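You operate a simulated robot arm through the tools that you are given. There is no shell and no other tool. Be economical: measure what you need, move in short steps, check, and stop when the job is done.

You are at the controls of a simulated two-armed robot. One attempt, no reset.

## Task
Take the teal card box on the back counter top and put it away on the top of the blue bench. Put the bulb box on the long counter top away on the right shelf under the back counter. Open the green cupboard door. The order is free. Set down upright: bulb box.

It is judged by the outcome, as a careful person would: the job done as asked, and still so three seconds after it is handed in. It fails if anything else is knocked over, pushed out of place, dropped, spilled or broken.

## Robot
Two 7-joint arms with fingered hands on one trunk, on a base that drives. Base frame: it is fixed to the floor where the robot stands at the start and does not move with it; the origin is under the middle of the robot, x ahead of it, y to its left, z up. Readings come in m, degrees, newtons and seconds.
The left shoulder is at the start at [0.068, 0.174, 1.015], the right one opposite. With the tool pointing down near the work surface each hand reaches from about 0.32 to 0.76 m from the robot's upright axis, wherever it stands, measured 20 degrees to its own side. Places, roughly: bulb box [-0.75, -1, 0.75]; green cupboard door [-0.8, -3.8, 0.4]; right shelf under the back counter [0.7, 0.1, 0.3]; top of the blue bench [5.4, -7.4, 0.8]. Payload 3.8 kg a hand.
The TCP of each hand is the grasp point between the finger pads, 0.026 m short of the fingertips. In the tool frame z runs along the fingers and y along their closing line. The gripper opens to 0.132 m. The gripper's body begins 0.073 m behind the TCP. The gripper is a hand of 3 fingers: y runs from the thumb to the fingers, the wrist lies at [0, 0, -0.224] in the tool frame.
Orientation is that of the tool frame in the base frame, as [roll, pitch, yaw] about the fixed x, y, z axes, in that order (R = Rz(yaw) Ry(pitch) Rx(roll)). With the fingers straight down and closing along the base's y, the tool's x points along the base's -x, its y along +y and its z along -z.

## Interface
- The arms move only by the tool arm_command. It takes "left_increments", "right_increments" or both (then of equal length, played together; a hand with none holds still); each is a list that holds one entry, the list of rows, each a list of 6 numbers: the shift along the tool's x, y, z in units of 25 mm (1.0 is 25 mm), then the turn, a rotation vector about the tool's x, y, z in units of 4 degrees (1.0 is 4 degrees). In form: [[[tx, ty, tz, ax, ay, az], ...]]. A call has 1 to 8 rows; each row shifts and turns the commanded pose from where the row before left it, along the tool's axes as they then stand. A call with a number of a shift or a turn outside -1 to 1 is refused whole. Rows are played at 5 a second. More than 0.05 m and 8.6 degrees between two rows, and nothing of the call is played. Where a pose cannot be reached the arm comes as near as it can. A force on the tool above 40 N (or 10 N above the force at the start of the call, whichever is more), or a blocked arm, ends the call early, and 0.2 s more pass. In this call time passes only in rows, and 0.2 s behind the last. The reply holds the time, the measured pose of the TCP, the force on the tool along the base axes, the opening and the grip force, in the units named above and with some noise, with the torque about the TCP (base axes, N m) and any sound that the robot's microphone picked up.
- Cameras (640 x 400 px; columns grow to the right, rows downward): "scene" is now at [0.1828, 0.0102, 0.9002]; the picture's right is [0.09, -1.00, 0.00], its down [-0.25, -0.02, -0.97] and it looks along [0.97, 0.09, -0.25] (base axes); focal length 214 px, centre (320, 200). "left" rides on the left gripper at [-0.062, 0.003, -0.092] in its tool frame; the picture's right is [-0.05, -1.00, 0.00], its down [0.83, -0.04, -0.56] and it looks along [0.55, -0.03, 0.83] (tool axes); focal length 230 px, centre (320, 200). "right" rides on the right gripper at [0.062, 0.003, -0.092] in its tool frame; the picture's right is [-0.05, 1.00, 0.00], its down [-0.83, -0.04, -0.56] and it looks along [-0.55, -0.03, 0.83] (tool axes); focal length 230 px, centre (320, 200). There is no depth. A picture from a camera that has moved, and an enlarged one, comes with that camera's place and axes in the base frame and with its lens.
- grab_frame(camera): a new picture of that camera. The clock stands still meanwhile.
- move_column(by): slides the trunk up (or, below 0, down) by that many m; the arms and the scene camera ride with it, the base frame stays. It gives what a move gives, with no picture.
- roll_base(legs): drives the robot by 1 to 6 legs, each [ahead, left, turn to the left] in m, m and degrees, along the robot's own axes; the way and the turn of a leg run together, so that a leg with both is an arc; at most 1.5 m and 180 degrees a leg. The arms and the cameras ride along, it lands a little off, and it stops where it bumps. It gives what a move gives.
- finger_targets(finger1, finger2, thumb_bend, hand): sets how far each is bent, from 0 (flat) to 1 (curled in); at 0.3 the hand is open as for a grip, at 0.7 the pads meet at the TCP. One left out holds its place. A second passes; each finger stops where it meets its share of the squeeze, and holds until it gets a number again. It is the only way to open and close the hand. It gives what a move gives, with no picture; readings hold the bend of each and the force on the fingers (four entries, about 0 where the hand has none), thumb and palm.
- turn_head(pan, tilt): turns the head with the scene camera to pan (to the left, within 60 degrees either way) and tilt (down, from -29 to 69), counted from straight ahead of the robot. It gives what a move gives.
- inspect(camera, box): a new picture of the part [left, top, right, bottom] of that camera's present view, enlarged. The clock stands still meanwhile.
- sign_off(): hands the job in; it is judged then, once.

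Go step by step. Nothing tells you exact positions but the pictures and the camera data: compare them with the known pose of the tool, close in by small moves and look again before you grip or let go. The budget is 165 turns and 118 pictures, counting those below and the enlarged ones. Unless the task says otherwise, let go and move clear before handing in.

The tools are called by a JSON object that holds its "op" and its "data". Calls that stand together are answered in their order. arm_command: Moves the arms, as the interface text tells. Its arguments: {"type":"object","properties":{"left_increments":{"type":"array","items":{"type":"array","items":{"type":"array","items":{"type":"number"}}}},"right_increments":{"type":"array","items":{"type":"array","items":{"type":"array","items":{"type":"number"}}}}},"required":[]} The other tools are called the same way: move_column (by) slides the trunk up or down; finger_targets (finger1, finger2, thumb_bend, hand) moves the fingers one by one; roll_base (legs) drives the base; turn_head (pan, tilt) turns the head that bears the scene camera; grab_frame (camera) takes a picture; inspect (camera, box) takes an enlarged picture of a part of a camera's view; sign_off () hands the job in.

At the start:

```text
clock: 0.0
left_eef_pos: [0.5262, 0.3048, 1.0891]
left_ee_rot: [-179.9, 0.0, 179.9]
left_wrist_force: [-0.2, 0.1, 0.0]
left_torque: [0.03, -0.02, 0.04]
left_grip_width: 0.1319
left_grip_force: 0.1
left_shape: jaw
left_bend: [0.3, 0.3, 0.3]
left_finger forces: [0.0, 0.0, 0.0, 0.0, 0.0, 0.0]
right_eef_pos: [0.4182, -0.132, 1.1081]
right_ee_rot: [-180.0, 0.0, 179.9]
right_wrist_force: [0.3, -0.3, 1.2]
right_torque: [0.01, 0.0, 0.0]
right_grip_width: 0.1316
right_grip_force: 0.0
right_shape: jaw
right_bend: [0.3, 0.3, 0.3]
right_finger forces: [0.0, 0.0, 0.1, 0.0, 0.1, 0.0]
trunk travel left (down, up): [-0.325, 0.157]
robot x, y, heading: [0.0014, -0.0049, -0.2]
head pan, tilt: [5.2, 14.3]
```

scene: 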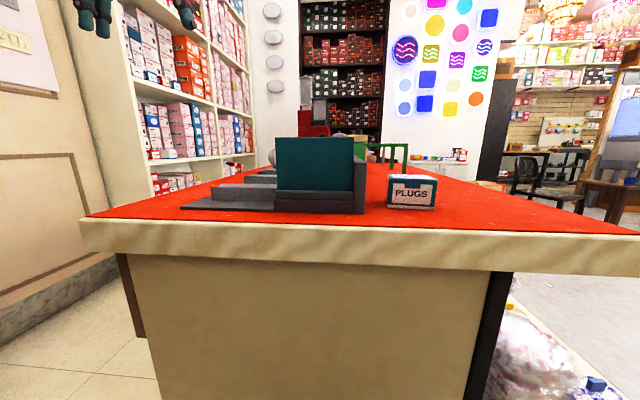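
right: 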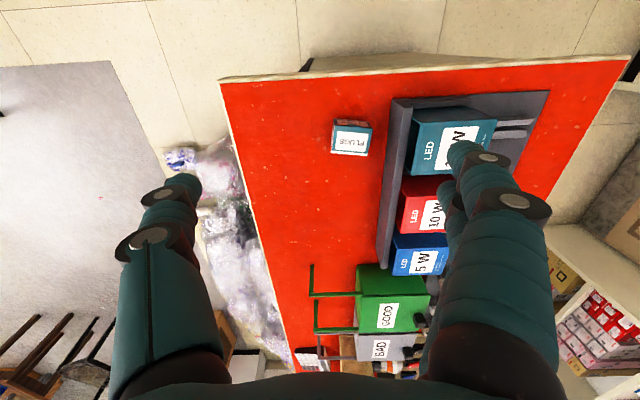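
left: 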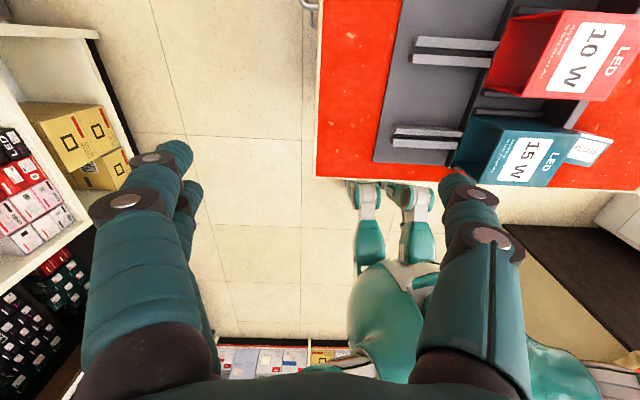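

I see a red-topped counter ahead with a teal "LED 15 W" box in a rack and a small PLUGS box. I'll look closer and then around.

{"op": "inspect", "data": {"camera": "scene", "box": [160, 100, 480, 300]}}

{"op": "inspect", "data": {"camera": "right", "box": [280, 60, 600, 260]}}

{"op": "turn_head", "data": {"pan": 0, "tilt": 60}}

```text
2.00 times, centred on (320, 200) of scene
camera zoom: at [0.1828, 0.0102, 0.9002], right [0.09, -1.0, 0.0], down [-0.25, -0.02, -0.97], along [0.97, 0.09, -0.25], focal length 429 px, centre (320, 200)
```

zoom: 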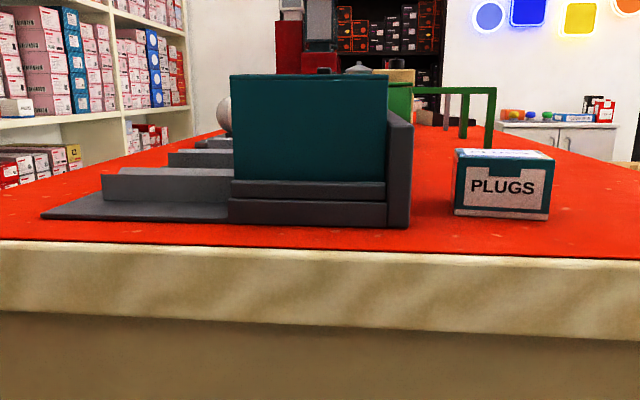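

```text
2.00 times, centred on (440, 160) of right
camera zoom: at [0.3569, -0.1293, 1.2016], right [0.05, 1.0, 0.0], down [0.83, -0.04, 0.56], along [0.55, -0.03, -0.83], focal length 460 px, centre (80, 280)
```

zoom: 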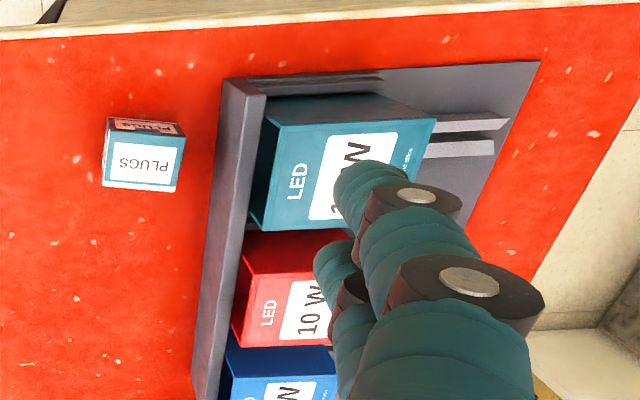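

```text
clock: 1.1
left_eef_pos: [0.5263, 0.3052, 1.088]
left_ee_rot: [180.0, -0.1, -180.0]
left_wrist_force: [0.7, -0.5, -0.7]
left_torque: [0.03, 0.0, 0.0]
left_grip_width: 0.1318
left_grip_force: 0.0
left_shape: jaw
left_bend: [0.3, 0.3, 0.3]
left_finger forces: [0.0, 0.1, 0.1, 0.0, 0.0, 0.1]
right_eef_pos: [0.4191, -0.1326, 1.1071]
right_ee_rot: [-180.0, -0.1, 179.9]
right_wrist_force: [0.6, -0.2, 0.7]
right_torque: [0.02, -0.02, -0.02]
right_grip_width: 0.1318
right_grip_force: 0.1
right_shape: jaw
right_bend: [0.3, 0.3, 0.3]
right_finger forces: [0.0, 0.0, 0.0, 0.0, 0.0, 0.0]
trunk travel left (down, up): [-0.325, 0.157]
robot x, y, heading: [0.0014, 0.0024, 0.1]
head pan, tilt: [0.0, 60.0]
```

The teal LED box stands in a rack; let me look around for the long counter, shelves, door and bench.

{"op": "grab_frame", "data": {"camera": "scene"}}

{"op": "turn_head", "data": {"pan": -60, "tilt": 20}}

{"op": "grab_frame", "data": {"camera": "scene"}}

{"op": "roll_base", "data": {"legs": [[-0.25, 0, 0], [0, 0, -90]]}}

{"op": "grab_frame", "data": {"camera": "scene"}}

```text
112 pictures are left
camera scene: at [0.1565, 0.0018, 0.8327], right [0.0, -1.0, 0.0], down [-0.87, 0.0, -0.5], along [0.5, 0.0, -0.87], focal length 214 px, centre (320, 200)
```

scene: 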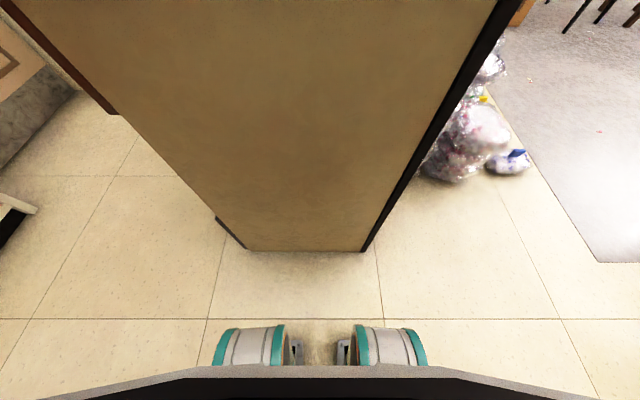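

```text
clock: 2.4
left_eef_pos: [0.5265, 0.3055, 1.0878]
left_ee_rot: [-180.0, 0.0, 179.9]
left_wrist_force: [0.5, 0.0, 0.2]
left_torque: [0.01, 0.02, 0.02]
left_grip_width: 0.1315
left_grip_force: 0.0
left_shape: jaw
left_bend: [0.3, 0.3, 0.3]
left_finger forces: [0.0, 0.0, 0.1, 0.0, 0.1, 0.0]
right_eef_pos: [0.4191, -0.1323, 1.108]
right_ee_rot: [180.0, 0.0, 179.8]
right_wrist_force: [0.1, -0.2, 0.7]
right_torque: [0.02, -0.02, -0.01]
right_grip_width: 0.1319
right_grip_force: 0.0
right_shape: jaw
right_bend: [0.3, 0.3, 0.3]
right_finger forces: [0.1, 0.0, 0.0, 0.0, 0.0, 0.0]
trunk travel left (down, up): [-0.325, 0.157]
robot x, y, heading: [-0.001, 0.0004, 0.3]
head pan, tilt: [-60.0, 20.0]
```

```text
111 pictures are left
camera scene: at [0.1364, -0.0788, 0.8908], right [-0.87, -0.5, 0.0], down [-0.17, 0.3, -0.94], along [0.47, -0.81, -0.34], focal length 214 px, centre (320, 200)
```

scene: 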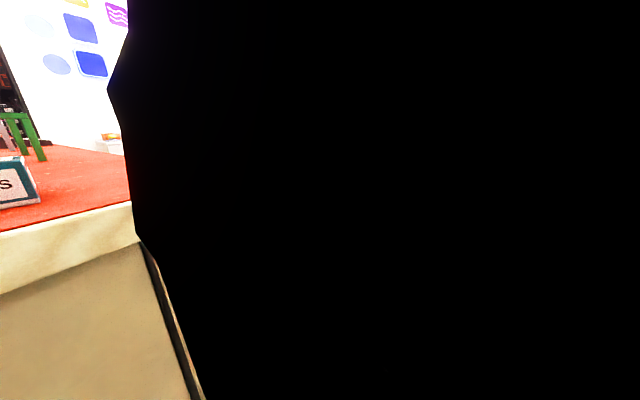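

```text
clock: 8.0
left_eef_pos: [0.0674, -0.5198, 1.0881]
left_ee_rot: [-180.0, 0.0, 91.4]
left_wrist_force: [-0.2, -0.2, -0.9]
left_torque: [0.0, 0.02, -0.01]
left_grip_width: 0.1319
left_grip_force: 0.1
left_shape: jaw
left_bend: [0.3, 0.3, 0.3]
left_finger forces: [0.0, 0.0, 0.0, 0.1, 0.0, 0.0]
right_eef_pos: [-0.3741, -0.4222, 1.1078]
right_ee_rot: [180.0, 0.0, 91.3]
right_wrist_force: [-1.0, -0.7, 0.7]
right_torque: [0.01, -0.02, -0.02]
right_grip_width: 0.1319
right_grip_force: 0.1
right_shape: jaw
right_bend: [0.3, 0.3, 0.3]
right_finger forces: [0.0, 0.0, 0.0, 0.1, 0.1, 0.1]
trunk travel left (down, up): [-0.325, 0.157]
robot x, y, heading: [-0.2508, -0.0017, -88.8]
head pan, tilt: [-60.0, 20.0]
```

```text
110 pictures are left
camera scene: at [-0.3273, -0.1354, 0.8908], right [-0.52, 0.85, 0.0], down [0.29, 0.18, -0.94], along [-0.8, -0.49, -0.34], focal length 214 px, centre (320, 200)
```

scene: 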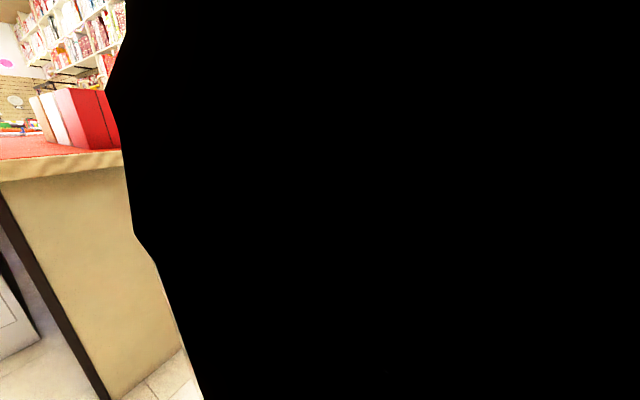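

A second red counter begins behind-right; the right arm blocks that view, so I look straight and left.

{"op": "turn_head", "data": {"pan": 0, "tilt": 15}}

{"op": "grab_frame", "data": {"camera": "scene"}}

{"op": "turn_head", "data": {"pan": 45, "tilt": 15}}

{"op": "grab_frame", "data": {"camera": "scene"}}

```text
clock: 9.3
left_eef_pos: [0.0675, -0.5177, 1.0895]
left_ee_rot: [-179.9, 0.0, 91.4]
left_wrist_force: [0.6, -0.1, 0.7]
left_torque: [0.0, 0.01, 0.02]
left_grip_width: 0.1323
left_grip_force: 0.1
left_shape: jaw
left_bend: [0.3, 0.3, 0.3]
left_finger forces: [0.0, 0.0, 0.0, 0.0, 0.1, 0.0]
right_eef_pos: [-0.3735, -0.424, 1.1088]
right_ee_rot: [-179.9, 0.0, 91.3]
right_wrist_force: [0.6, -0.1, -0.5]
right_torque: [0.02, 0.03, 0.01]
right_grip_width: 0.132
right_grip_force: 0.1
right_shape: jaw
right_bend: [0.3, 0.3, 0.3]
right_finger forces: [0.1, 0.0, 0.1, 0.0, 0.0, 0.1]
trunk travel left (down, up): [-0.325, 0.157]
robot x, y, heading: [-0.2482, -0.0022, -88.4]
head pan, tilt: [0.0, 15.0]
```

```text
109 pictures are left
camera scene: at [-0.2456, -0.1803, 0.899], right [-1.0, -0.02, 0.0], down [-0.01, 0.26, -0.97], along [0.02, -0.97, -0.26], focal length 214 px, centre (320, 200)
```

scene: 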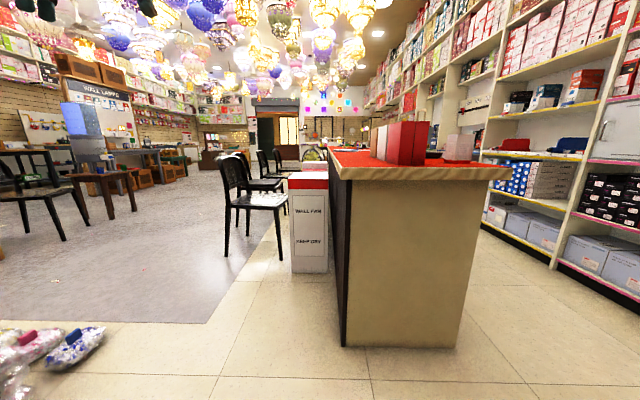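

```text
clock: 10.5
left_eef_pos: [0.0668, -0.5183, 1.0884]
left_ee_rot: [-180.0, 0.0, 91.4]
left_wrist_force: [0.4, 0.4, 0.2]
left_torque: [0.0, -0.03, 0.01]
left_grip_width: 0.1317
left_grip_force: 0.1
left_shape: jaw
left_bend: [0.3, 0.3, 0.3]
left_finger forces: [0.0, 0.0, 0.0, 0.1, 0.1, 0.0]
right_eef_pos: [-0.3737, -0.4216, 1.1071]
right_ee_rot: [-180.0, 0.1, 91.3]
right_wrist_force: [-0.1, 0.3, -0.1]
right_torque: [-0.02, -0.01, 0.03]
right_grip_width: 0.1318
right_grip_force: 0.0
right_shape: jaw
right_bend: [0.3, 0.3, 0.3]
right_finger forces: [0.0, 0.0, 0.0, 0.0, 0.0, 0.1]
trunk travel left (down, up): [-0.325, 0.157]
robot x, y, heading: [-0.2499, 0.0038, -88.7]
head pan, tilt: [45.0, 15.0]
```

```text
108 pictures are left
camera scene: at [-0.1802, -0.1514, 0.899], right [-0.69, -0.72, 0.0], down [-0.19, 0.18, -0.97], along [0.7, -0.67, -0.26], focal length 214 px, centre (320, 200)
```

scene: 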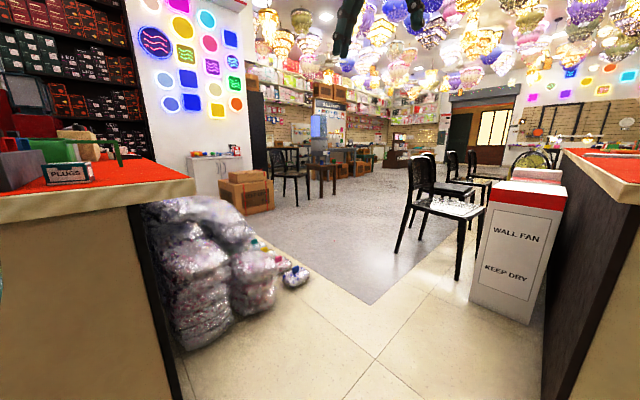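

Counters identified: back counter at +x, long counter starting near y=-1. Zooming on its end.

{"op": "turn_head", "data": {"pan": -15, "tilt": 12}}

{"op": "inspect", "data": {"camera": "scene", "box": [240, 90, 480, 240]}}

```text
clock: 11.8
left_eef_pos: [0.0674, -0.5193, 1.0887]
left_ee_rot: [180.0, 0.0, 91.4]
left_wrist_force: [0.1, 0.3, -0.5]
left_torque: [0.03, 0.01, 0.01]
left_grip_width: 0.1323
left_grip_force: 0.1
left_shape: jaw
left_bend: [0.3, 0.3, 0.3]
left_finger forces: [0.0, 0.0, 0.0, 0.0, 0.0, 0.0]
right_eef_pos: [-0.3738, -0.4233, 1.1089]
right_ee_rot: [180.0, -0.1, 91.3]
right_wrist_force: [-0.1, 0.1, -0.3]
right_torque: [-0.01, 0.03, 0.01]
right_grip_width: 0.1319
right_grip_force: 0.0
right_shape: jaw
right_bend: [0.3, 0.3, 0.3]
right_finger forces: [0.0, 0.0, 0.1, 0.0, 0.0, 0.0]
trunk travel left (down, up): [-0.325, 0.157]
robot x, y, heading: [-0.2485, -0.0048, -88.6]
head pan, tilt: [-15.0, 12.0]
```

```text
2.67 times, centred on (360, 165) of scene
camera zoom: at [-0.2697, -0.1776, 0.9039], right [-0.97, 0.23, 0.0], down [0.05, 0.2, -0.98], along [-0.23, -0.95, -0.21], focal length 572 px, centre (213, 293)
```

zoom: 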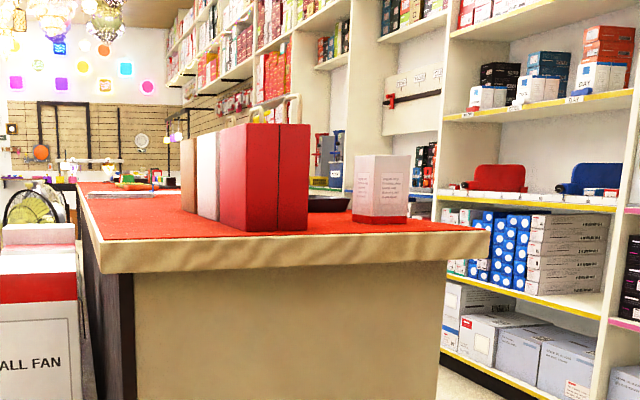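

The bulb box (white, red foot) stands at about [-0.79,-1.09,0.82], counter top about 0.81. I drive to the end of the long counter.

{"op": "roll_base", "data": {"legs": [[0.45, -0.36, -1.3]]}}

{"op": "turn_head", "data": {"pan": -15, "tilt": 20}}

{"op": "grab_frame", "data": {"camera": "scene"}}

{"op": "grab_frame", "data": {"camera": "right"}}

```text
clock: 15.5
left_eef_pos: [-0.2985, -0.9757, 1.0898]
left_ee_rot: [-180.0, -0.1, 90.1]
left_wrist_force: [0.2, 0.2, 0.5]
left_torque: [-0.01, 0.0, -0.01]
left_grip_width: 0.132
left_grip_force: 0.1
left_shape: jaw
left_bend: [0.3, 0.3, 0.3]
left_finger forces: [0.1, 0.1, 0.1, 0.0, 0.1, 0.0]
right_eef_pos: [-0.7358, -0.869, 1.1082]
right_ee_rot: [180.0, 0.0, 90.0]
right_wrist_force: [0.1, 0.5, -1.1]
right_torque: [-0.02, -0.03, 0.02]
right_grip_width: 0.132
right_grip_force: 0.0
right_shape: jaw
right_bend: [0.3, 0.3, 0.3]
right_finger forces: [0.0, 0.0, 0.1, 0.1, 0.0, 0.0]
trunk travel left (down, up): [-0.325, 0.157]
robot x, y, heading: [-0.6062, -0.4504, -90.0]
head pan, tilt: [-15.0, 12.0]
```

```text
clock: 16.2
left_eef_pos: [-0.2988, -0.9749, 1.0887]
left_ee_rot: [-179.9, 0.0, 90.1]
left_wrist_force: [-0.1, -0.6, 0.0]
left_torque: [-0.02, 0.03, 0.0]
left_grip_width: 0.1318
left_grip_force: 0.2
left_shape: jaw
left_bend: [0.3, 0.3, 0.3]
left_finger forces: [0.0, 0.1, 0.0, 0.1, 0.0, 0.0]
right_eef_pos: [-0.7377, -0.8699, 1.1083]
right_ee_rot: [180.0, 0.0, 90.0]
right_wrist_force: [0.6, -0.3, -0.8]
right_torque: [0.01, 0.02, 0.02]
right_grip_width: 0.1317
right_grip_force: 0.0
right_shape: jaw
right_bend: [0.3, 0.3, 0.3]
right_finger forces: [0.1, 0.0, 0.0, 0.0, 0.0, 0.0]
trunk travel left (down, up): [-0.325, 0.157]
robot x, y, heading: [-0.6097, -0.4543, -89.9]
head pan, tilt: [-15.0, 20.0]
```

```text
106 pictures are left
camera scene: at [-0.6277, -0.6267, 0.8909], right [-0.97, 0.26, 0.0], down [0.09, 0.33, -0.94], along [-0.24, -0.91, -0.34], focal length 214 px, centre (320, 200)
```

scene: 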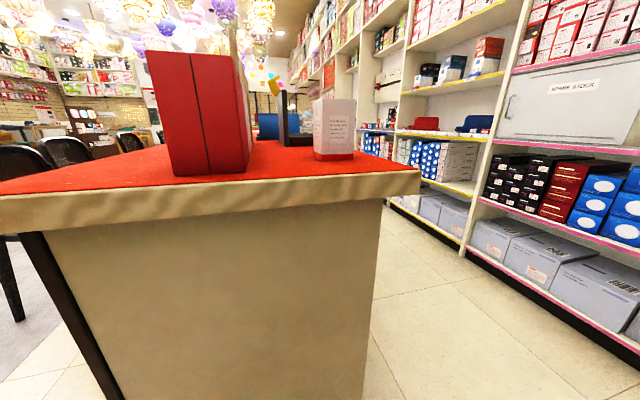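

```text
105 pictures are left
camera right: at [-0.7346, -0.8079, 1.2016], right [1.0, -0.05, 0.0], down [-0.04, -0.83, 0.56], along [-0.03, -0.55, -0.83], focal length 230 px, centre (320, 200)
```

right: 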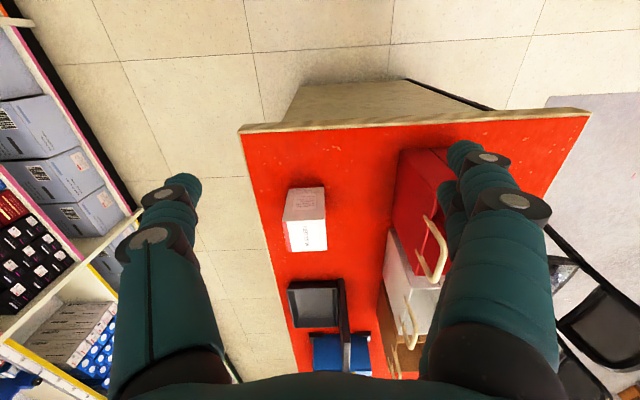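

The bulb box is just ahead of the right hand. Zooming to measure it.

{"op": "inspect", "data": {"camera": "right", "box": [240, 150, 400, 250]}}

{"op": "inspect", "data": {"camera": "scene", "box": [240, 70, 400, 170]}}

```text
4.00 times, centred on (320, 200) of right
camera zoom: at [-0.7346, -0.8079, 1.2016], right [1.0, -0.05, 0.0], down [-0.04, -0.83, 0.56], along [-0.03, -0.55, -0.83], focal length 920 px, centre (320, 200)
```

zoom: 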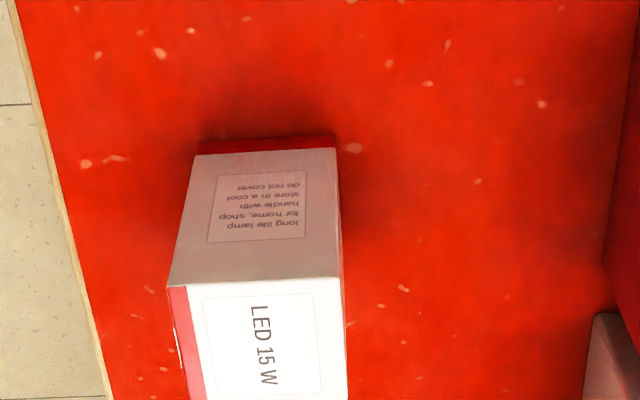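

```text
4.00 times, centred on (320, 120) of scene
camera zoom: at [-0.6277, -0.6267, 0.8909], right [-0.97, 0.26, 0.0], down [0.09, 0.33, -0.94], along [-0.24, -0.91, -0.34], focal length 858 px, centre (320, 520)
```

zoom: 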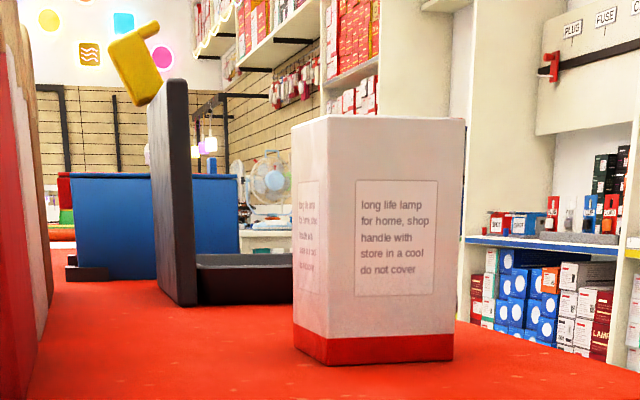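

Bulb box: x -0.804..-0.738, y -1.024..-1.093, z 0.82..0.93. I'll grasp it horizontally with the left hand (its camera ends up above the hand), so I step back and right, and tilt the left hand forward.

{"op": "roll_base", "data": {"legs": [[-0.2, -0.4, 0]]}}

{"op": "arm_command", "data": {"left_increments": [[[0, -0.8, 0.5, 0, -1, 0], [0, -0.8, 0.5, 0, -1, 0], [0, -0.8, 0.5, 0, -1, 0], [0, 0, 0, 0, -1, 0], [0, 0, 0, 0, -1, 0], [0, 0, 0, 0, -1, 0], [0, 0, 0, 0, -1, 0], [0, 0, 0, 0, -1, 0]]]}}

{"op": "arm_command", "data": {"left_increments": [[[0, 0, 0, 0, -1, 0], [0, 0, 0, 0, -1, 0], [0, 0, 0, 0, -1, 0], [0, 0, 0, 0, -1, 0], [0, 0, 0, 0, -1, 0], [0, 0, 0, 0, -1, 0], [0, 0, 0, 0, -1, 0], [0, 0, 0, 0, -1, 0]]]}}

{"op": "arm_command", "data": {"left_increments": [[[0, 0, 0, 0, -1, 0], [0, 0, 0, 0, -1, 0], [0, 0, 0, 0, -1, 0], [0, 0, 0, 0, -1, 0]]]}}

```text
clock: 20.2
left_eef_pos: [-0.7043, -0.7801, 1.09]
left_ee_rot: [180.0, 0.1, 89.4]
left_wrist_force: [-0.3, -0.5, -0.5]
left_torque: [0.0, 0.02, 0.01]
left_grip_width: 0.1319
left_grip_force: 0.1
left_shape: jaw
left_bend: [0.3, 0.3, 0.3]
left_finger forces: [0.0, 0.0, 0.0, 0.0, 0.1, 0.0]
right_eef_pos: [-1.1409, -0.6681, 1.1077]
right_ee_rot: [179.9, 0.0, 89.4]
right_wrist_force: [0.0, -0.2, 0.1]
right_torque: [-0.02, 0.02, -0.01]
right_grip_width: 0.1319
right_grip_force: 0.0
right_shape: jaw
right_bend: [0.3, 0.3, 0.3]
right_finger forces: [0.0, 0.0, 0.0, 0.0, 0.0, 0.0]
trunk travel left (down, up): [-0.325, 0.157]
robot x, y, heading: [-1.0052, -0.2469, -90.8]
head pan, tilt: [-15.0, 20.0]
```

```text
clock: 22.0
left_eef_pos: [-0.7641, -0.7814, 1.0503]
left_ee_rot: [179.9, 32.1, 89.4]
left_wrist_force: [-0.1, 0.9, 0.3]
left_torque: [0.0, 0.03, 0.02]
left_grip_width: 0.1318
left_grip_force: 0.1
left_shape: jaw
left_bend: [0.3, 0.3, 0.3]
left_finger forces: [0.1, 0.1, 0.1, 0.0, 0.1, 0.0]
right_eef_pos: [-1.1415, -0.667, 1.1078]
right_ee_rot: [-180.0, 0.1, 89.3]
right_wrist_force: [0.0, 0.3, 0.2]
right_torque: [0.02, 0.0, -0.01]
right_grip_width: 0.1317
right_grip_force: 0.0
right_shape: jaw
right_bend: [0.3, 0.3, 0.3]
right_finger forces: [0.0, 0.0, 0.0, 0.0, 0.1, 0.0]
trunk travel left (down, up): [-0.325, 0.157]
robot x, y, heading: [-1.0026, -0.2498, -90.5]
head pan, tilt: [-15.0, 20.0]
```

```text
clock: 23.8
left_eef_pos: [-0.7643, -0.7812, 1.0521]
left_ee_rot: [-179.9, 64.1, 89.5]
left_wrist_force: [0.4, 0.3, 0.3]
left_torque: [-0.01, -0.06, -0.01]
left_grip_width: 0.132
left_grip_force: 0.0
left_shape: jaw
left_bend: [0.3, 0.3, 0.3]
left_finger forces: [0.0, 0.1, 0.1, 0.1, 0.0, 0.1]
right_eef_pos: [-1.1412, -0.6683, 1.1075]
right_ee_rot: [-180.0, -0.1, 89.3]
right_wrist_force: [0.1, -0.6, -0.9]
right_torque: [-0.03, -0.01, -0.03]
right_grip_width: 0.1319
right_grip_force: 0.0
right_shape: jaw
right_bend: [0.3, 0.3, 0.3]
right_finger forces: [0.0, 0.1, 0.0, 0.0, 0.0, 0.1]
trunk travel left (down, up): [-0.325, 0.157]
robot x, y, heading: [-1.0057, -0.2528, -90.5]
head pan, tilt: [-15.0, 20.0]
```

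```text
clock: 24.8
left_eef_pos: [-0.7635, -0.7808, 1.0512]
left_ee_rot: [-179.9, 68.0, 89.5]
left_wrist_force: [0.1, 0.2, -1.0]
left_torque: [-0.01, 0.01, 0.02]
left_grip_width: 0.1319
left_grip_force: 0.1
left_shape: jaw
left_bend: [0.3, 0.3, 0.3]
left_finger forces: [0.1, 0.0, 0.1, 0.0, 0.0, 0.0]
left hand out of reach, approached as far as the arm can: row 2, 3, 4
right_eef_pos: [-1.1412, -0.6682, 1.1083]
right_ee_rot: [179.9, 0.0, 89.3]
right_wrist_force: [-0.2, 0.3, 0.3]
right_torque: [-0.01, 0.0, 0.0]
right_grip_width: 0.1318
right_grip_force: 0.1
right_shape: jaw
right_bend: [0.3, 0.3, 0.3]
right_finger forces: [0.0, 0.0, 0.0, 0.0, 0.0, 0.0]
trunk travel left (down, up): [-0.325, 0.157]
robot x, y, heading: [-1.0041, -0.2519, -90.5]
head pan, tilt: [-15.0, 20.0]
```

At 68° tilt the wrist reaches its limit, which is fine. I lower the trunk so the hand is at box height, and roll closer.

{"op": "move_column", "data": {"by": -0.16}}

{"op": "roll_base", "data": {"legs": [[0.15, 0, 0.5]]}}

{"op": "grab_frame", "data": {"camera": "left"}}

```text
clock: 26.7
left_eef_pos: [-0.7632, -0.8085, 0.8388]
left_ee_rot: [-179.9, 61.2, 89.5]
left_wrist_force: [0.4, 0.4, -0.3]
left_torque: [0.02, 0.0, -0.01]
left_grip_width: 0.1318
left_grip_force: 0.0
left_shape: jaw
left_bend: [0.3, 0.3, 0.3]
left_finger forces: [0.0, 0.0, 0.0, 0.1, 0.0, 0.0]
right_eef_pos: [-1.1396, -0.6672, 0.9492]
right_ee_rot: [-180.0, 0.0, 89.3]
right_wrist_force: [0.1, 0.0, -0.3]
right_torque: [-0.03, 0.0, -0.02]
right_grip_width: 0.1319
right_grip_force: 0.0
right_shape: jaw
right_bend: [0.3, 0.3, 0.3]
right_finger forces: [0.0, 0.0, 0.0, 0.0, 0.1, 0.1]
trunk travel left (down, up): [-0.165, 0.317]
robot x, y, heading: [-1.0038, -0.25, -90.7]
head pan, tilt: [-15.0, 20.0]
```

```text
clock: 28.0
left_eef_pos: [-0.7605, -0.9581, 0.8404]
left_ee_rot: [179.8, 61.7, 89.9]
left_wrist_force: [4.1, -6.4, 24.3]
left_torque: [-0.36, -2.43, -0.65]
left_grip_width: 0.1318
left_grip_force: 0.1
left_shape: jaw
left_bend: [0.3, 0.17, 0.3]
left_finger forces: [0.0, 25.0, 0.0, 0.0, 0.0, 0.1]
right_eef_pos: [-1.1392, -0.8194, 0.9492]
right_ee_rot: [179.9, 0.2, 89.8]
right_wrist_force: [0.3, -0.4, -0.8]
right_torque: [0.0, 0.0, 0.0]
right_grip_width: 0.132
right_grip_force: 0.1
right_shape: jaw
right_bend: [0.3, 0.3, 0.3]
right_finger forces: [0.0, 0.0, 0.1, 0.0, 0.1, 0.0]
trunk travel left (down, up): [-0.165, 0.317]
robot x, y, heading: [-1.0034, -0.397, -90.4]
head pan, tilt: [-15.0, 20.0]
```

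```text
102 pictures are left
camera left: at [-0.7564, -0.9058, 0.9389], right [-1.0, -0.02, 0.04], down [-0.04, 0.88, -0.47], along [-0.03, -0.47, -0.88], focal length 230 px, centre (320, 200)
```

left: 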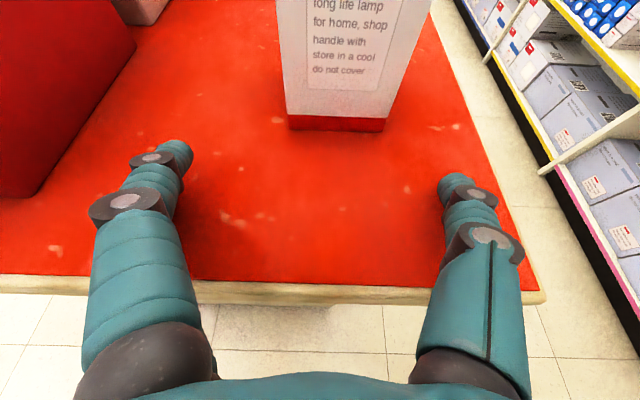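

The hand sank lower than planned and a finger touches the counter top; I raise the trunk right away.

{"op": "move_column", "data": {"by": 0.05}}

```text
clock: 29.0
left_eef_pos: [-0.7588, -0.9588, 0.8904]
left_ee_rot: [179.9, 61.7, 90.0]
left_wrist_force: [0.2, -0.7, 0.3]
left_torque: [-0.02, 0.01, 0.0]
left_grip_width: 0.1317
left_grip_force: 0.0
left_shape: jaw
left_bend: [0.3, 0.3, 0.3]
left_finger forces: [0.0, 0.0, 0.0, 0.1, 0.0, 0.0]
right_eef_pos: [-1.1398, -0.8212, 0.9975]
right_ee_rot: [179.9, -0.1, 89.8]
right_wrist_force: [0.0, 0.3, -0.2]
right_torque: [0.01, 0.0, 0.05]
right_grip_width: 0.1318
right_grip_force: 0.0
right_shape: jaw
right_bend: [0.3, 0.3, 0.3]
right_finger forces: [0.0, 0.0, 0.0, 0.0, 0.1, 0.0]
trunk travel left (down, up): [-0.215, 0.267]
robot x, y, heading: [-1.0051, -0.4062, -90.2]
head pan, tilt: [-15.0, 20.0]
```

Free now at z 0.89. I advance the hand 98 mm straight onto the box.

{"op": "arm_command", "data": {"left_increments": [[[-0.46, -0.4, 0.86, 0, 0, 0], [-0.46, -0.08, 0.86, 0, 0, 0], [-0.46, 0, 0.86, 0, 0, 0], [-0.46, 0, 0.86, 0, 0, 0]]]}}

{"op": "grab_frame", "data": {"camera": "left"}}

```text
clock: 30.0
left_eef_pos: [-0.7732, -1.0566, 0.8901]
left_ee_rot: [179.7, 61.7, 89.9]
left_wrist_force: [0.4, -0.1, 1.1]
left_torque: [-0.01, 0.01, 0.0]
left_grip_width: 0.1321
left_grip_force: 0.1
left_shape: jaw
left_bend: [0.3, 0.3, 0.3]
left_finger forces: [0.1, 0.0, 0.0, 0.0, 0.1, 0.0]
right_eef_pos: [-1.1388, -0.8203, 0.998]
right_ee_rot: [180.0, 0.0, 89.8]
right_wrist_force: [0.0, 0.2, 0.4]
right_torque: [-0.03, 0.02, 0.01]
right_grip_width: 0.1318
right_grip_force: 0.1
right_shape: jaw
right_bend: [0.3, 0.3, 0.3]
right_finger forces: [0.1, 0.1, 0.0, 0.0, 0.1, 0.0]
trunk travel left (down, up): [-0.215, 0.267]
robot x, y, heading: [-1.0033, -0.4021, -90.1]
head pan, tilt: [-15.0, 20.0]
```

```text
101 pictures are left
camera left: at [-0.7683, -1.0044, 0.9881], right [-1.0, -0.02, 0.04], down [-0.04, 0.88, -0.47], along [-0.03, -0.47, -0.88], focal length 230 px, centre (320, 200)
```

left: 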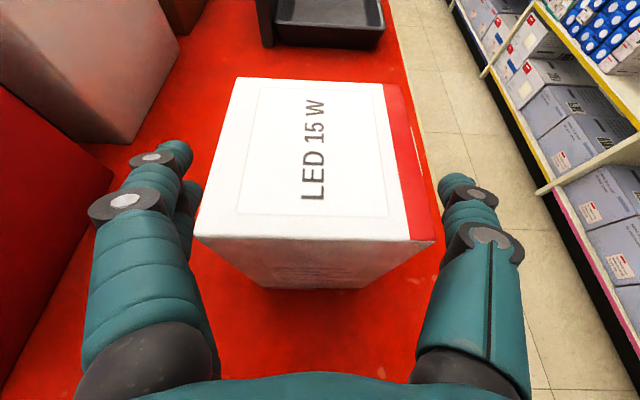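

The box sits between thumb and fingers; I close the hand.

{"op": "finger_targets", "data": {"hand": "left", "finger1": 0.6, "finger2": 0.6, "thumb_bend": 0.6}}

{"op": "grab_frame", "data": {"camera": "left"}}

```text
clock: 31.0
left_eef_pos: [-0.773, -1.0571, 0.8898]
left_ee_rot: [179.8, 61.8, 89.8]
left_wrist_force: [-0.3, -0.3, 0.4]
left_torque: [-0.03, 0.03, 0.0]
left_grip_width: 0.0642
left_grip_force: 11.7
left_shape: fingers
left_bend: [0.52, 0.52, 0.55]
left_finger forces: [5.9, 5.9, 0.1, 0.0, 12.0, 0.1]
right_eef_pos: [-1.1384, -0.8209, 0.9981]
right_ee_rot: [180.0, -0.1, 89.8]
right_wrist_force: [0.3, 0.3, 0.1]
right_torque: [-0.03, -0.01, 0.01]
right_grip_width: 0.1319
right_grip_force: 0.2
right_shape: jaw
right_bend: [0.3, 0.3, 0.3]
right_finger forces: [0.1, 0.0, 0.0, 0.1, 0.1, 0.0]
trunk travel left (down, up): [-0.215, 0.267]
robot x, y, heading: [-1.0056, -0.4027, -90.1]
head pan, tilt: [-15.0, 20.0]
```

```text
100 pictures are left
camera left: at [-0.7681, -1.004, 0.9882], right [-1.0, -0.02, 0.04], down [-0.04, 0.88, -0.47], along [-0.03, -0.47, -0.88], focal length 230 px, centre (320, 200)
```

left: 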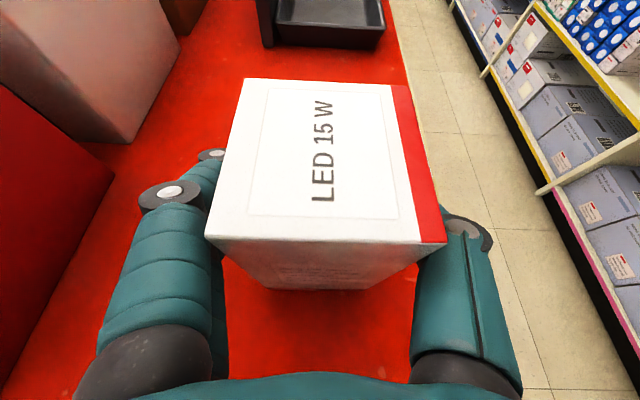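

Gripped at 12 N. I lift with the trunk and back away.

{"op": "move_column", "data": {"by": 0.08}}

{"op": "roll_base", "data": {"legs": [[-0.5, 0, 0]]}}

{"op": "grab_frame", "data": {"camera": "left"}}

```text
clock: 32.1
left_eef_pos: [-0.771, -1.0562, 0.9697]
left_ee_rot: [179.9, 61.6, 89.8]
left_wrist_force: [0.6, -0.6, -1.8]
left_torque: [0.02, -0.01, 0.01]
left_grip_width: 0.0642
left_grip_force: 12.1
left_shape: fingers
left_bend: [0.52, 0.52, 0.55]
left_finger forces: [6.1, 6.1, 0.0, 0.0, 12.0, 0.0]
right_eef_pos: [-1.1378, -0.8212, 1.0776]
right_ee_rot: [-179.9, 0.0, 89.8]
right_wrist_force: [-0.8, -0.1, -0.1]
right_torque: [0.02, 0.01, 0.0]
right_grip_width: 0.1319
right_grip_force: 0.2
right_shape: jaw
right_bend: [0.3, 0.3, 0.3]
right_finger forces: [0.1, 0.1, 0.0, 0.0, 0.1, 0.1]
trunk travel left (down, up): [-0.295, 0.187]
robot x, y, heading: [-1.0043, -0.4013, -90.2]
head pan, tilt: [-15.0, 20.0]
```

```text
clock: 35.1
left_eef_pos: [-0.7712, -0.5491, 0.9694]
left_ee_rot: [179.9, 61.8, 89.7]
left_wrist_force: [0.2, 0.0, -0.3]
left_torque: [-0.01, -0.02, -0.01]
left_grip_width: 0.064
left_grip_force: 12.0
left_shape: fingers
left_bend: [0.52, 0.52, 0.55]
left_finger forces: [6.1, 6.1, 0.1, 0.1, 12.0, 0.0]
right_eef_pos: [-1.1378, -0.3132, 1.0784]
right_ee_rot: [180.0, 0.0, 89.7]
right_wrist_force: [0.1, -0.3, -0.2]
right_torque: [0.0, 0.05, -0.01]
right_grip_width: 0.1314
right_grip_force: 0.0
right_shape: jaw
right_bend: [0.3, 0.3, 0.3]
right_finger forces: [0.1, 0.0, 0.0, 0.1, 0.0, 0.0]
trunk travel left (down, up): [-0.295, 0.187]
robot x, y, heading: [-1.0025, 0.105, -90.1]
head pan, tilt: [-15.0, 20.0]
```

```text
99 pictures are left
camera left: at [-0.7664, -0.4965, 1.068], right [-1.0, -0.02, 0.04], down [-0.04, 0.88, -0.47], along [-0.03, -0.47, -0.88], focal length 230 px, centre (320, 200)
```

left: 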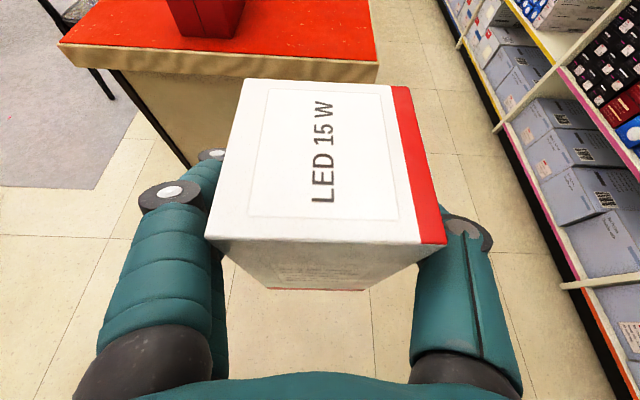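

Box held. Now I turn to face +x and look at the aisle beside the back counter.

{"op": "roll_base", "data": {"legs": [[0, 0, 90], [0, 0.5, 0]]}}

{"op": "turn_head", "data": {"pan": 0, "tilt": 25}}

{"op": "grab_frame", "data": {"camera": "scene"}}

```text
clock: 43.9
left_eef_pos: [-0.3585, 0.8564, 0.9707]
left_ee_rot: [179.9, 61.6, -179.2]
left_wrist_force: [0.5, -1.5, -0.8]
left_torque: [0.03, 0.01, -0.02]
left_grip_width: 0.0637
left_grip_force: 11.7
left_shape: fingers
left_bend: [0.52, 0.52, 0.55]
left_finger forces: [6.0, 5.9, 0.1, 0.0, 11.9, 0.1]
right_eef_pos: [-0.5877, 0.4855, 1.0786]
right_ee_rot: [180.0, 0.0, -179.4]
right_wrist_force: [0.3, 0.4, -0.8]
right_torque: [0.02, -0.03, 0.03]
right_grip_width: 0.1319
right_grip_force: 0.1
right_shape: jaw
right_bend: [0.3, 0.3, 0.3]
right_finger forces: [0.0, 0.1, 0.0, 0.1, 0.1, 0.0]
trunk travel left (down, up): [-0.295, 0.187]
robot x, y, heading: [-1.0069, 0.6108, 0.4]
head pan, tilt: [-15.0, 20.0]
```

```text
clock: 44.7
left_eef_pos: [-0.3568, 0.8554, 0.9694]
left_ee_rot: [179.9, 61.7, -179.2]
left_wrist_force: [-0.2, 0.0, -0.9]
left_torque: [0.02, -0.03, 0.0]
left_grip_width: 0.0638
left_grip_force: 12.2
left_shape: fingers
left_bend: [0.52, 0.52, 0.55]
left_finger forces: [6.0, 5.9, 0.0, 0.1, 12.0, 0.1]
right_eef_pos: [-0.5882, 0.4856, 1.0783]
right_ee_rot: [179.9, 0.0, -179.4]
right_wrist_force: [-0.2, -0.3, 0.3]
right_torque: [0.0, -0.03, 0.02]
right_grip_width: 0.1319
right_grip_force: 0.1
right_shape: jaw
right_bend: [0.3, 0.3, 0.3]
right_finger forces: [0.1, 0.1, 0.0, 0.0, 0.0, 0.0]
trunk travel left (down, up): [-0.295, 0.187]
robot x, y, heading: [-1.0121, 0.6143, 0.8]
head pan, tilt: [0.0, 25.0]
```

```text
98 pictures are left
camera scene: at [-0.8291, 0.617, 0.8538], right [0.01, -1.0, 0.0], down [-0.42, 0.0, -0.91], along [0.91, 0.01, -0.42], focal length 214 px, centre (320, 200)
```

scene: 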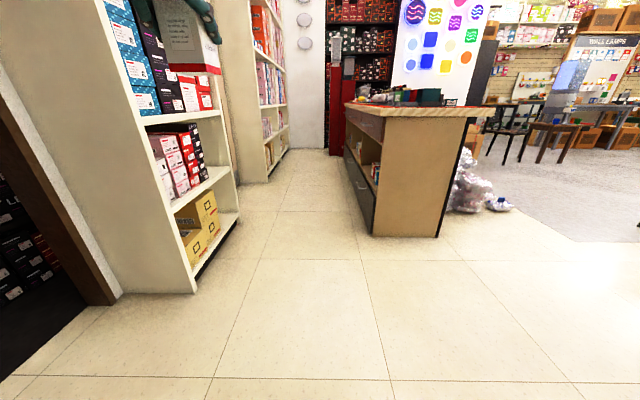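

{"op": "inspect", "data": {"camera": "scene", "box": [310, 80, 510, 260]}}

```text
2.22 times, centred on (410, 170) of scene
camera zoom: at [-0.8291, 0.617, 0.8538], right [0.01, -1.0, 0.0], down [-0.42, 0.0, -0.91], along [0.91, 0.01, -0.42], focal length 477 px, centre (120, 267)
```

zoom: 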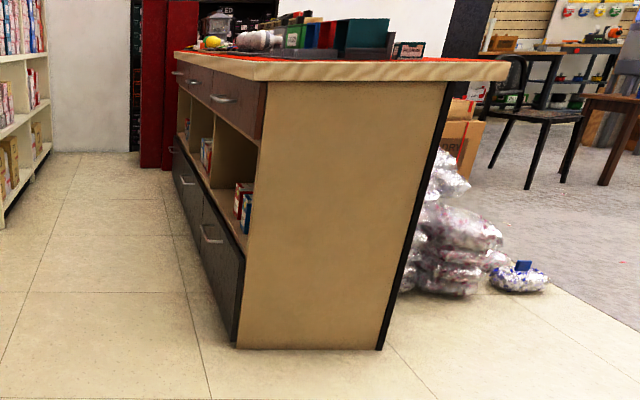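

The back counter has open cubbies on its +y (aisle) side between drawers and doors: shelf floor about z 0.3. I pull the box in toward me before turning into the aisle.

{"op": "arm_command", "data": {"left_increments": [[[0.47, 0, -0.88, 0, 0, 0], [0.47, 0, -0.88, 0, 0, 0], [0.47, 0, -0.88, 0, 0, 0], [0.47, 0, -0.88, 0, 0, 0], [0.47, 0, -0.88, 0, 0, 0], [0.47, 0, -0.88, 0, 0, 0], [0.47, 0, -0.88, 0, 0, 0], [0.47, 0, -0.88, 0, 0, 0]]]}}

{"op": "roll_base", "data": {"legs": [[0.5, 0.25, 0], [0, 0, -90.5]]}}

{"op": "turn_head", "data": {"pan": 40, "tilt": 25}}

{"op": "grab_frame", "data": {"camera": "scene"}}

```text
clock: 46.5
left_eef_pos: [-0.4812, 0.8553, 0.9689]
left_ee_rot: [179.8, 61.6, -179.2]
left_wrist_force: [0.0, 0.1, -0.9]
left_torque: [0.02, -0.02, 0.02]
left_grip_width: 0.0637
left_grip_force: 11.5
left_shape: fingers
left_bend: [0.52, 0.52, 0.55]
left_finger forces: [6.0, 5.9, 0.1, 0.0, 11.9, 0.0]
left hand out of reach, approached as far as the arm can: row 6, 7, 8
right_eef_pos: [-0.588, 0.4859, 1.0787]
right_ee_rot: [-180.0, 0.0, -179.4]
right_wrist_force: [-0.2, -0.9, 0.0]
right_torque: [-0.03, 0.01, -0.01]
right_grip_width: 0.1319
right_grip_force: 0.0
right_shape: jaw
right_bend: [0.3, 0.3, 0.3]
right_finger forces: [0.0, 0.0, 0.0, 0.1, 0.0, 0.0]
trunk travel left (down, up): [-0.295, 0.187]
robot x, y, heading: [-1.0081, 0.6097, 0.9]
head pan, tilt: [0.0, 25.0]
```

```text
clock: 50.9
left_eef_pos: [0.0525, 0.9913, 0.9654]
left_ee_rot: [177.3, 61.0, 166.0]
left_wrist_force: [1.0, 0.7, -1.0]
left_torque: [-0.01, 0.01, 0.01]
left_grip_width: 0.064
left_grip_force: 11.9
left_shape: fingers
left_bend: [0.52, 0.52, 0.55]
left_finger forces: [6.1, 6.0, 0.0, 0.0, 12.1, 0.0]
right_eef_pos: [-0.1404, 0.649, 1.0811]
right_ee_rot: [179.9, 0.4, 167.0]
right_wrist_force: [-0.4, -0.4, -0.3]
right_torque: [0.01, 0.01, 0.01]
right_grip_width: 0.1318
right_grip_force: 0.0
right_shape: jaw
right_bend: [0.3, 0.3, 0.3]
right_finger forces: [0.1, 0.0, 0.0, 0.0, 0.0, 0.0]
trunk travel left (down, up): [-0.295, 0.187]
robot x, y, heading: [-0.51, 0.8708, -13.2]
head pan, tilt: [0.0, 25.0]
stopped in leg 2: the robot was blocked; the commanded pose is now the measured one
```

```text
clock: 52.0
left_eef_pos: [0.0506, 0.9903, 0.9664]
left_ee_rot: [177.6, 61.1, 166.2]
left_wrist_force: [1.2, 0.7, 0.3]
left_torque: [0.0, 0.03, -0.01]
left_grip_width: 0.0635
left_grip_force: 12.3
left_shape: fingers
left_bend: [0.52, 0.52, 0.55]
left_finger forces: [6.1, 6.0, 0.0, 0.0, 12.1, 0.0]
right_eef_pos: [-0.1432, 0.6486, 1.0817]
right_ee_rot: [180.0, 0.6, 166.8]
right_wrist_force: [-0.1, -1.0, 0.0]
right_torque: [-0.01, 0.0, 0.0]
right_grip_width: 0.1319
right_grip_force: 0.1
right_shape: jaw
right_bend: [0.3, 0.3, 0.3]
right_finger forces: [0.2, 0.0, 0.1, 0.1, 0.0, 0.1]
trunk travel left (down, up): [-0.295, 0.187]
robot x, y, heading: [-0.5121, 0.8701, -13.3]
head pan, tilt: [40.0, 25.0]
```

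```text
96 pictures are left
camera scene: at [-0.3521, 0.8963, 0.8552], right [0.45, -0.89, 0.01], down [-0.37, -0.19, -0.91], along [0.81, 0.41, -0.42], focal length 214 px, centre (320, 200)
```

scene: 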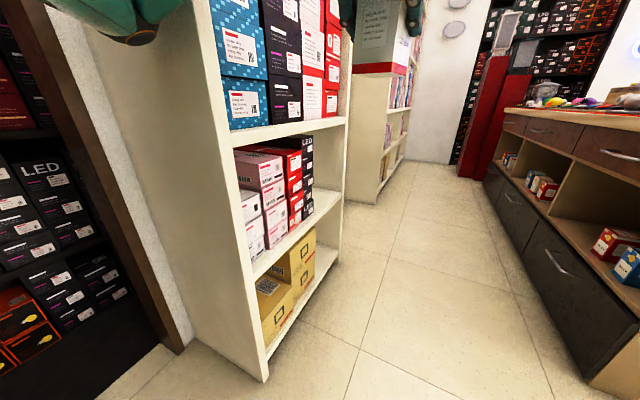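

The turn was blocked (probably the left elbow near the wall shelves). I move away to the open floor, turn to about -65° there, and then slide into the aisle in that heading.

{"op": "roll_base", "data": {"legs": [[-0.02, -0.36, 0], [0, 0, -52], [-0.106, 0.601, 0]]}}

{"op": "turn_head", "data": {"pan": 50, "tilt": 35}}

{"op": "grab_frame", "data": {"camera": "scene"}}

{"op": "grab_frame", "data": {"camera": "left"}}

```text
clock: 63.4
left_eef_pos: [0.3405, 0.5007, 0.9615]
left_ee_rot: [177.8, 60.5, 114.2]
left_wrist_force: [-0.6, -0.2, -1.1]
left_torque: [0.0, 0.0, -0.02]
left_grip_width: 0.0639
left_grip_force: 11.8
left_shape: fingers
left_bend: [0.52, 0.52, 0.55]
left_finger forces: [5.9, 5.8, 0.1, 0.0, 11.7, 0.0]
right_eef_pos: [-0.0477, 0.4436, 1.0785]
right_ee_rot: [-179.9, 0.0, 114.8]
right_wrist_force: [0.2, 0.1, -0.3]
right_torque: [0.0, -0.02, -0.05]
right_grip_width: 0.1318
right_grip_force: 0.0
right_shape: jaw
right_bend: [0.3, 0.3, 0.3]
right_finger forces: [0.0, 0.0, 0.0, 0.0, 0.1, 0.0]
trunk travel left (down, up): [-0.295, 0.187]
robot x, y, heading: [-0.1012, 0.8804, -65.1]
head pan, tilt: [40.0, 25.0]
```

```text
clock: 64.1
left_eef_pos: [0.3396, 0.5009, 0.9613]
left_ee_rot: [177.7, 60.7, 114.1]
left_wrist_force: [-0.7, -0.2, -0.9]
left_torque: [0.0, 0.0, 0.04]
left_grip_width: 0.0639
left_grip_force: 12.2
left_shape: fingers
left_bend: [0.52, 0.52, 0.55]
left_finger forces: [5.9, 5.8, 0.0, 0.0, 11.7, 0.1]
right_eef_pos: [-0.0492, 0.4444, 1.0779]
right_ee_rot: [-180.0, 0.0, 114.8]
right_wrist_force: [-0.6, -0.2, -0.8]
right_torque: [0.01, -0.01, 0.02]
right_grip_width: 0.132
right_grip_force: 0.2
right_shape: jaw
right_bend: [0.3, 0.3, 0.3]
right_finger forces: [0.1, 0.0, 0.0, 0.1, 0.0, 0.0]
trunk travel left (down, up): [-0.295, 0.187]
robot x, y, heading: [-0.1053, 0.8807, -65.0]
head pan, tilt: [50.0, 35.0]
```

```text
95 pictures are left
camera scene: at [0.0183, 0.7805, 0.838], right [-0.26, -0.96, 0.0], down [-0.55, 0.15, -0.82], along [0.79, -0.22, -0.57], focal length 214 px, centre (320, 200)
```

scene: 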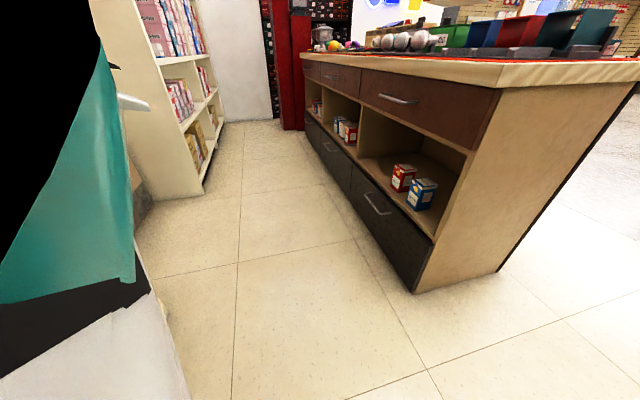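

```text
94 pictures are left
camera left: at [0.3202, 0.5468, 1.0601], right [-0.89, -0.46, 0.03], down [-0.42, 0.79, -0.45], along [0.19, -0.41, -0.89], focal length 230 px, centre (320, 200)
```

left: 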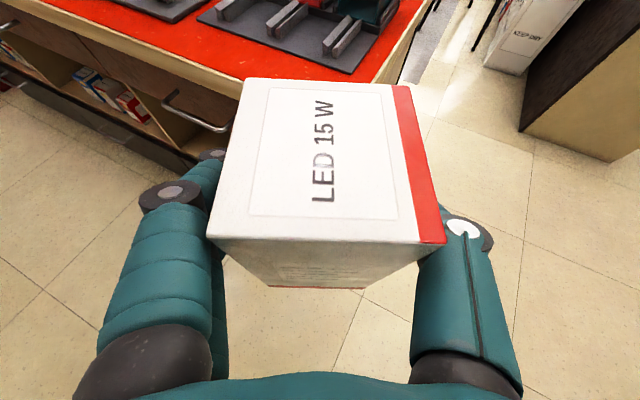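

Good, the aisle is reached. Zooming at the right-hand cubby.

{"op": "inspect", "data": {"camera": "scene", "box": [300, 60, 520, 300]}}

```text
1.67 times, centred on (410, 180) of scene
camera zoom: at [0.0183, 0.7805, 0.838], right [-0.26, -0.96, 0.0], down [-0.55, 0.15, -0.82], along [0.79, -0.22, -0.57], focal length 358 px, centre (170, 233)
```

zoom: 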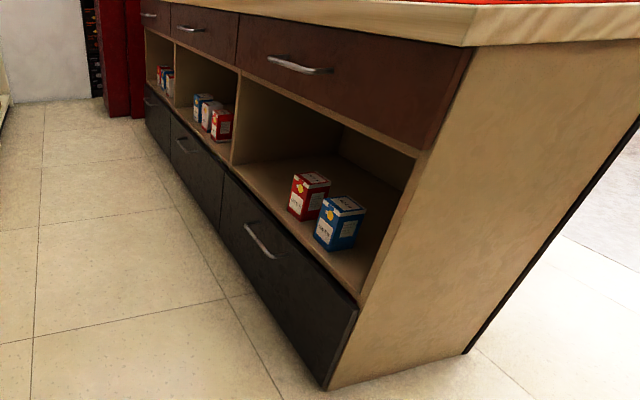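

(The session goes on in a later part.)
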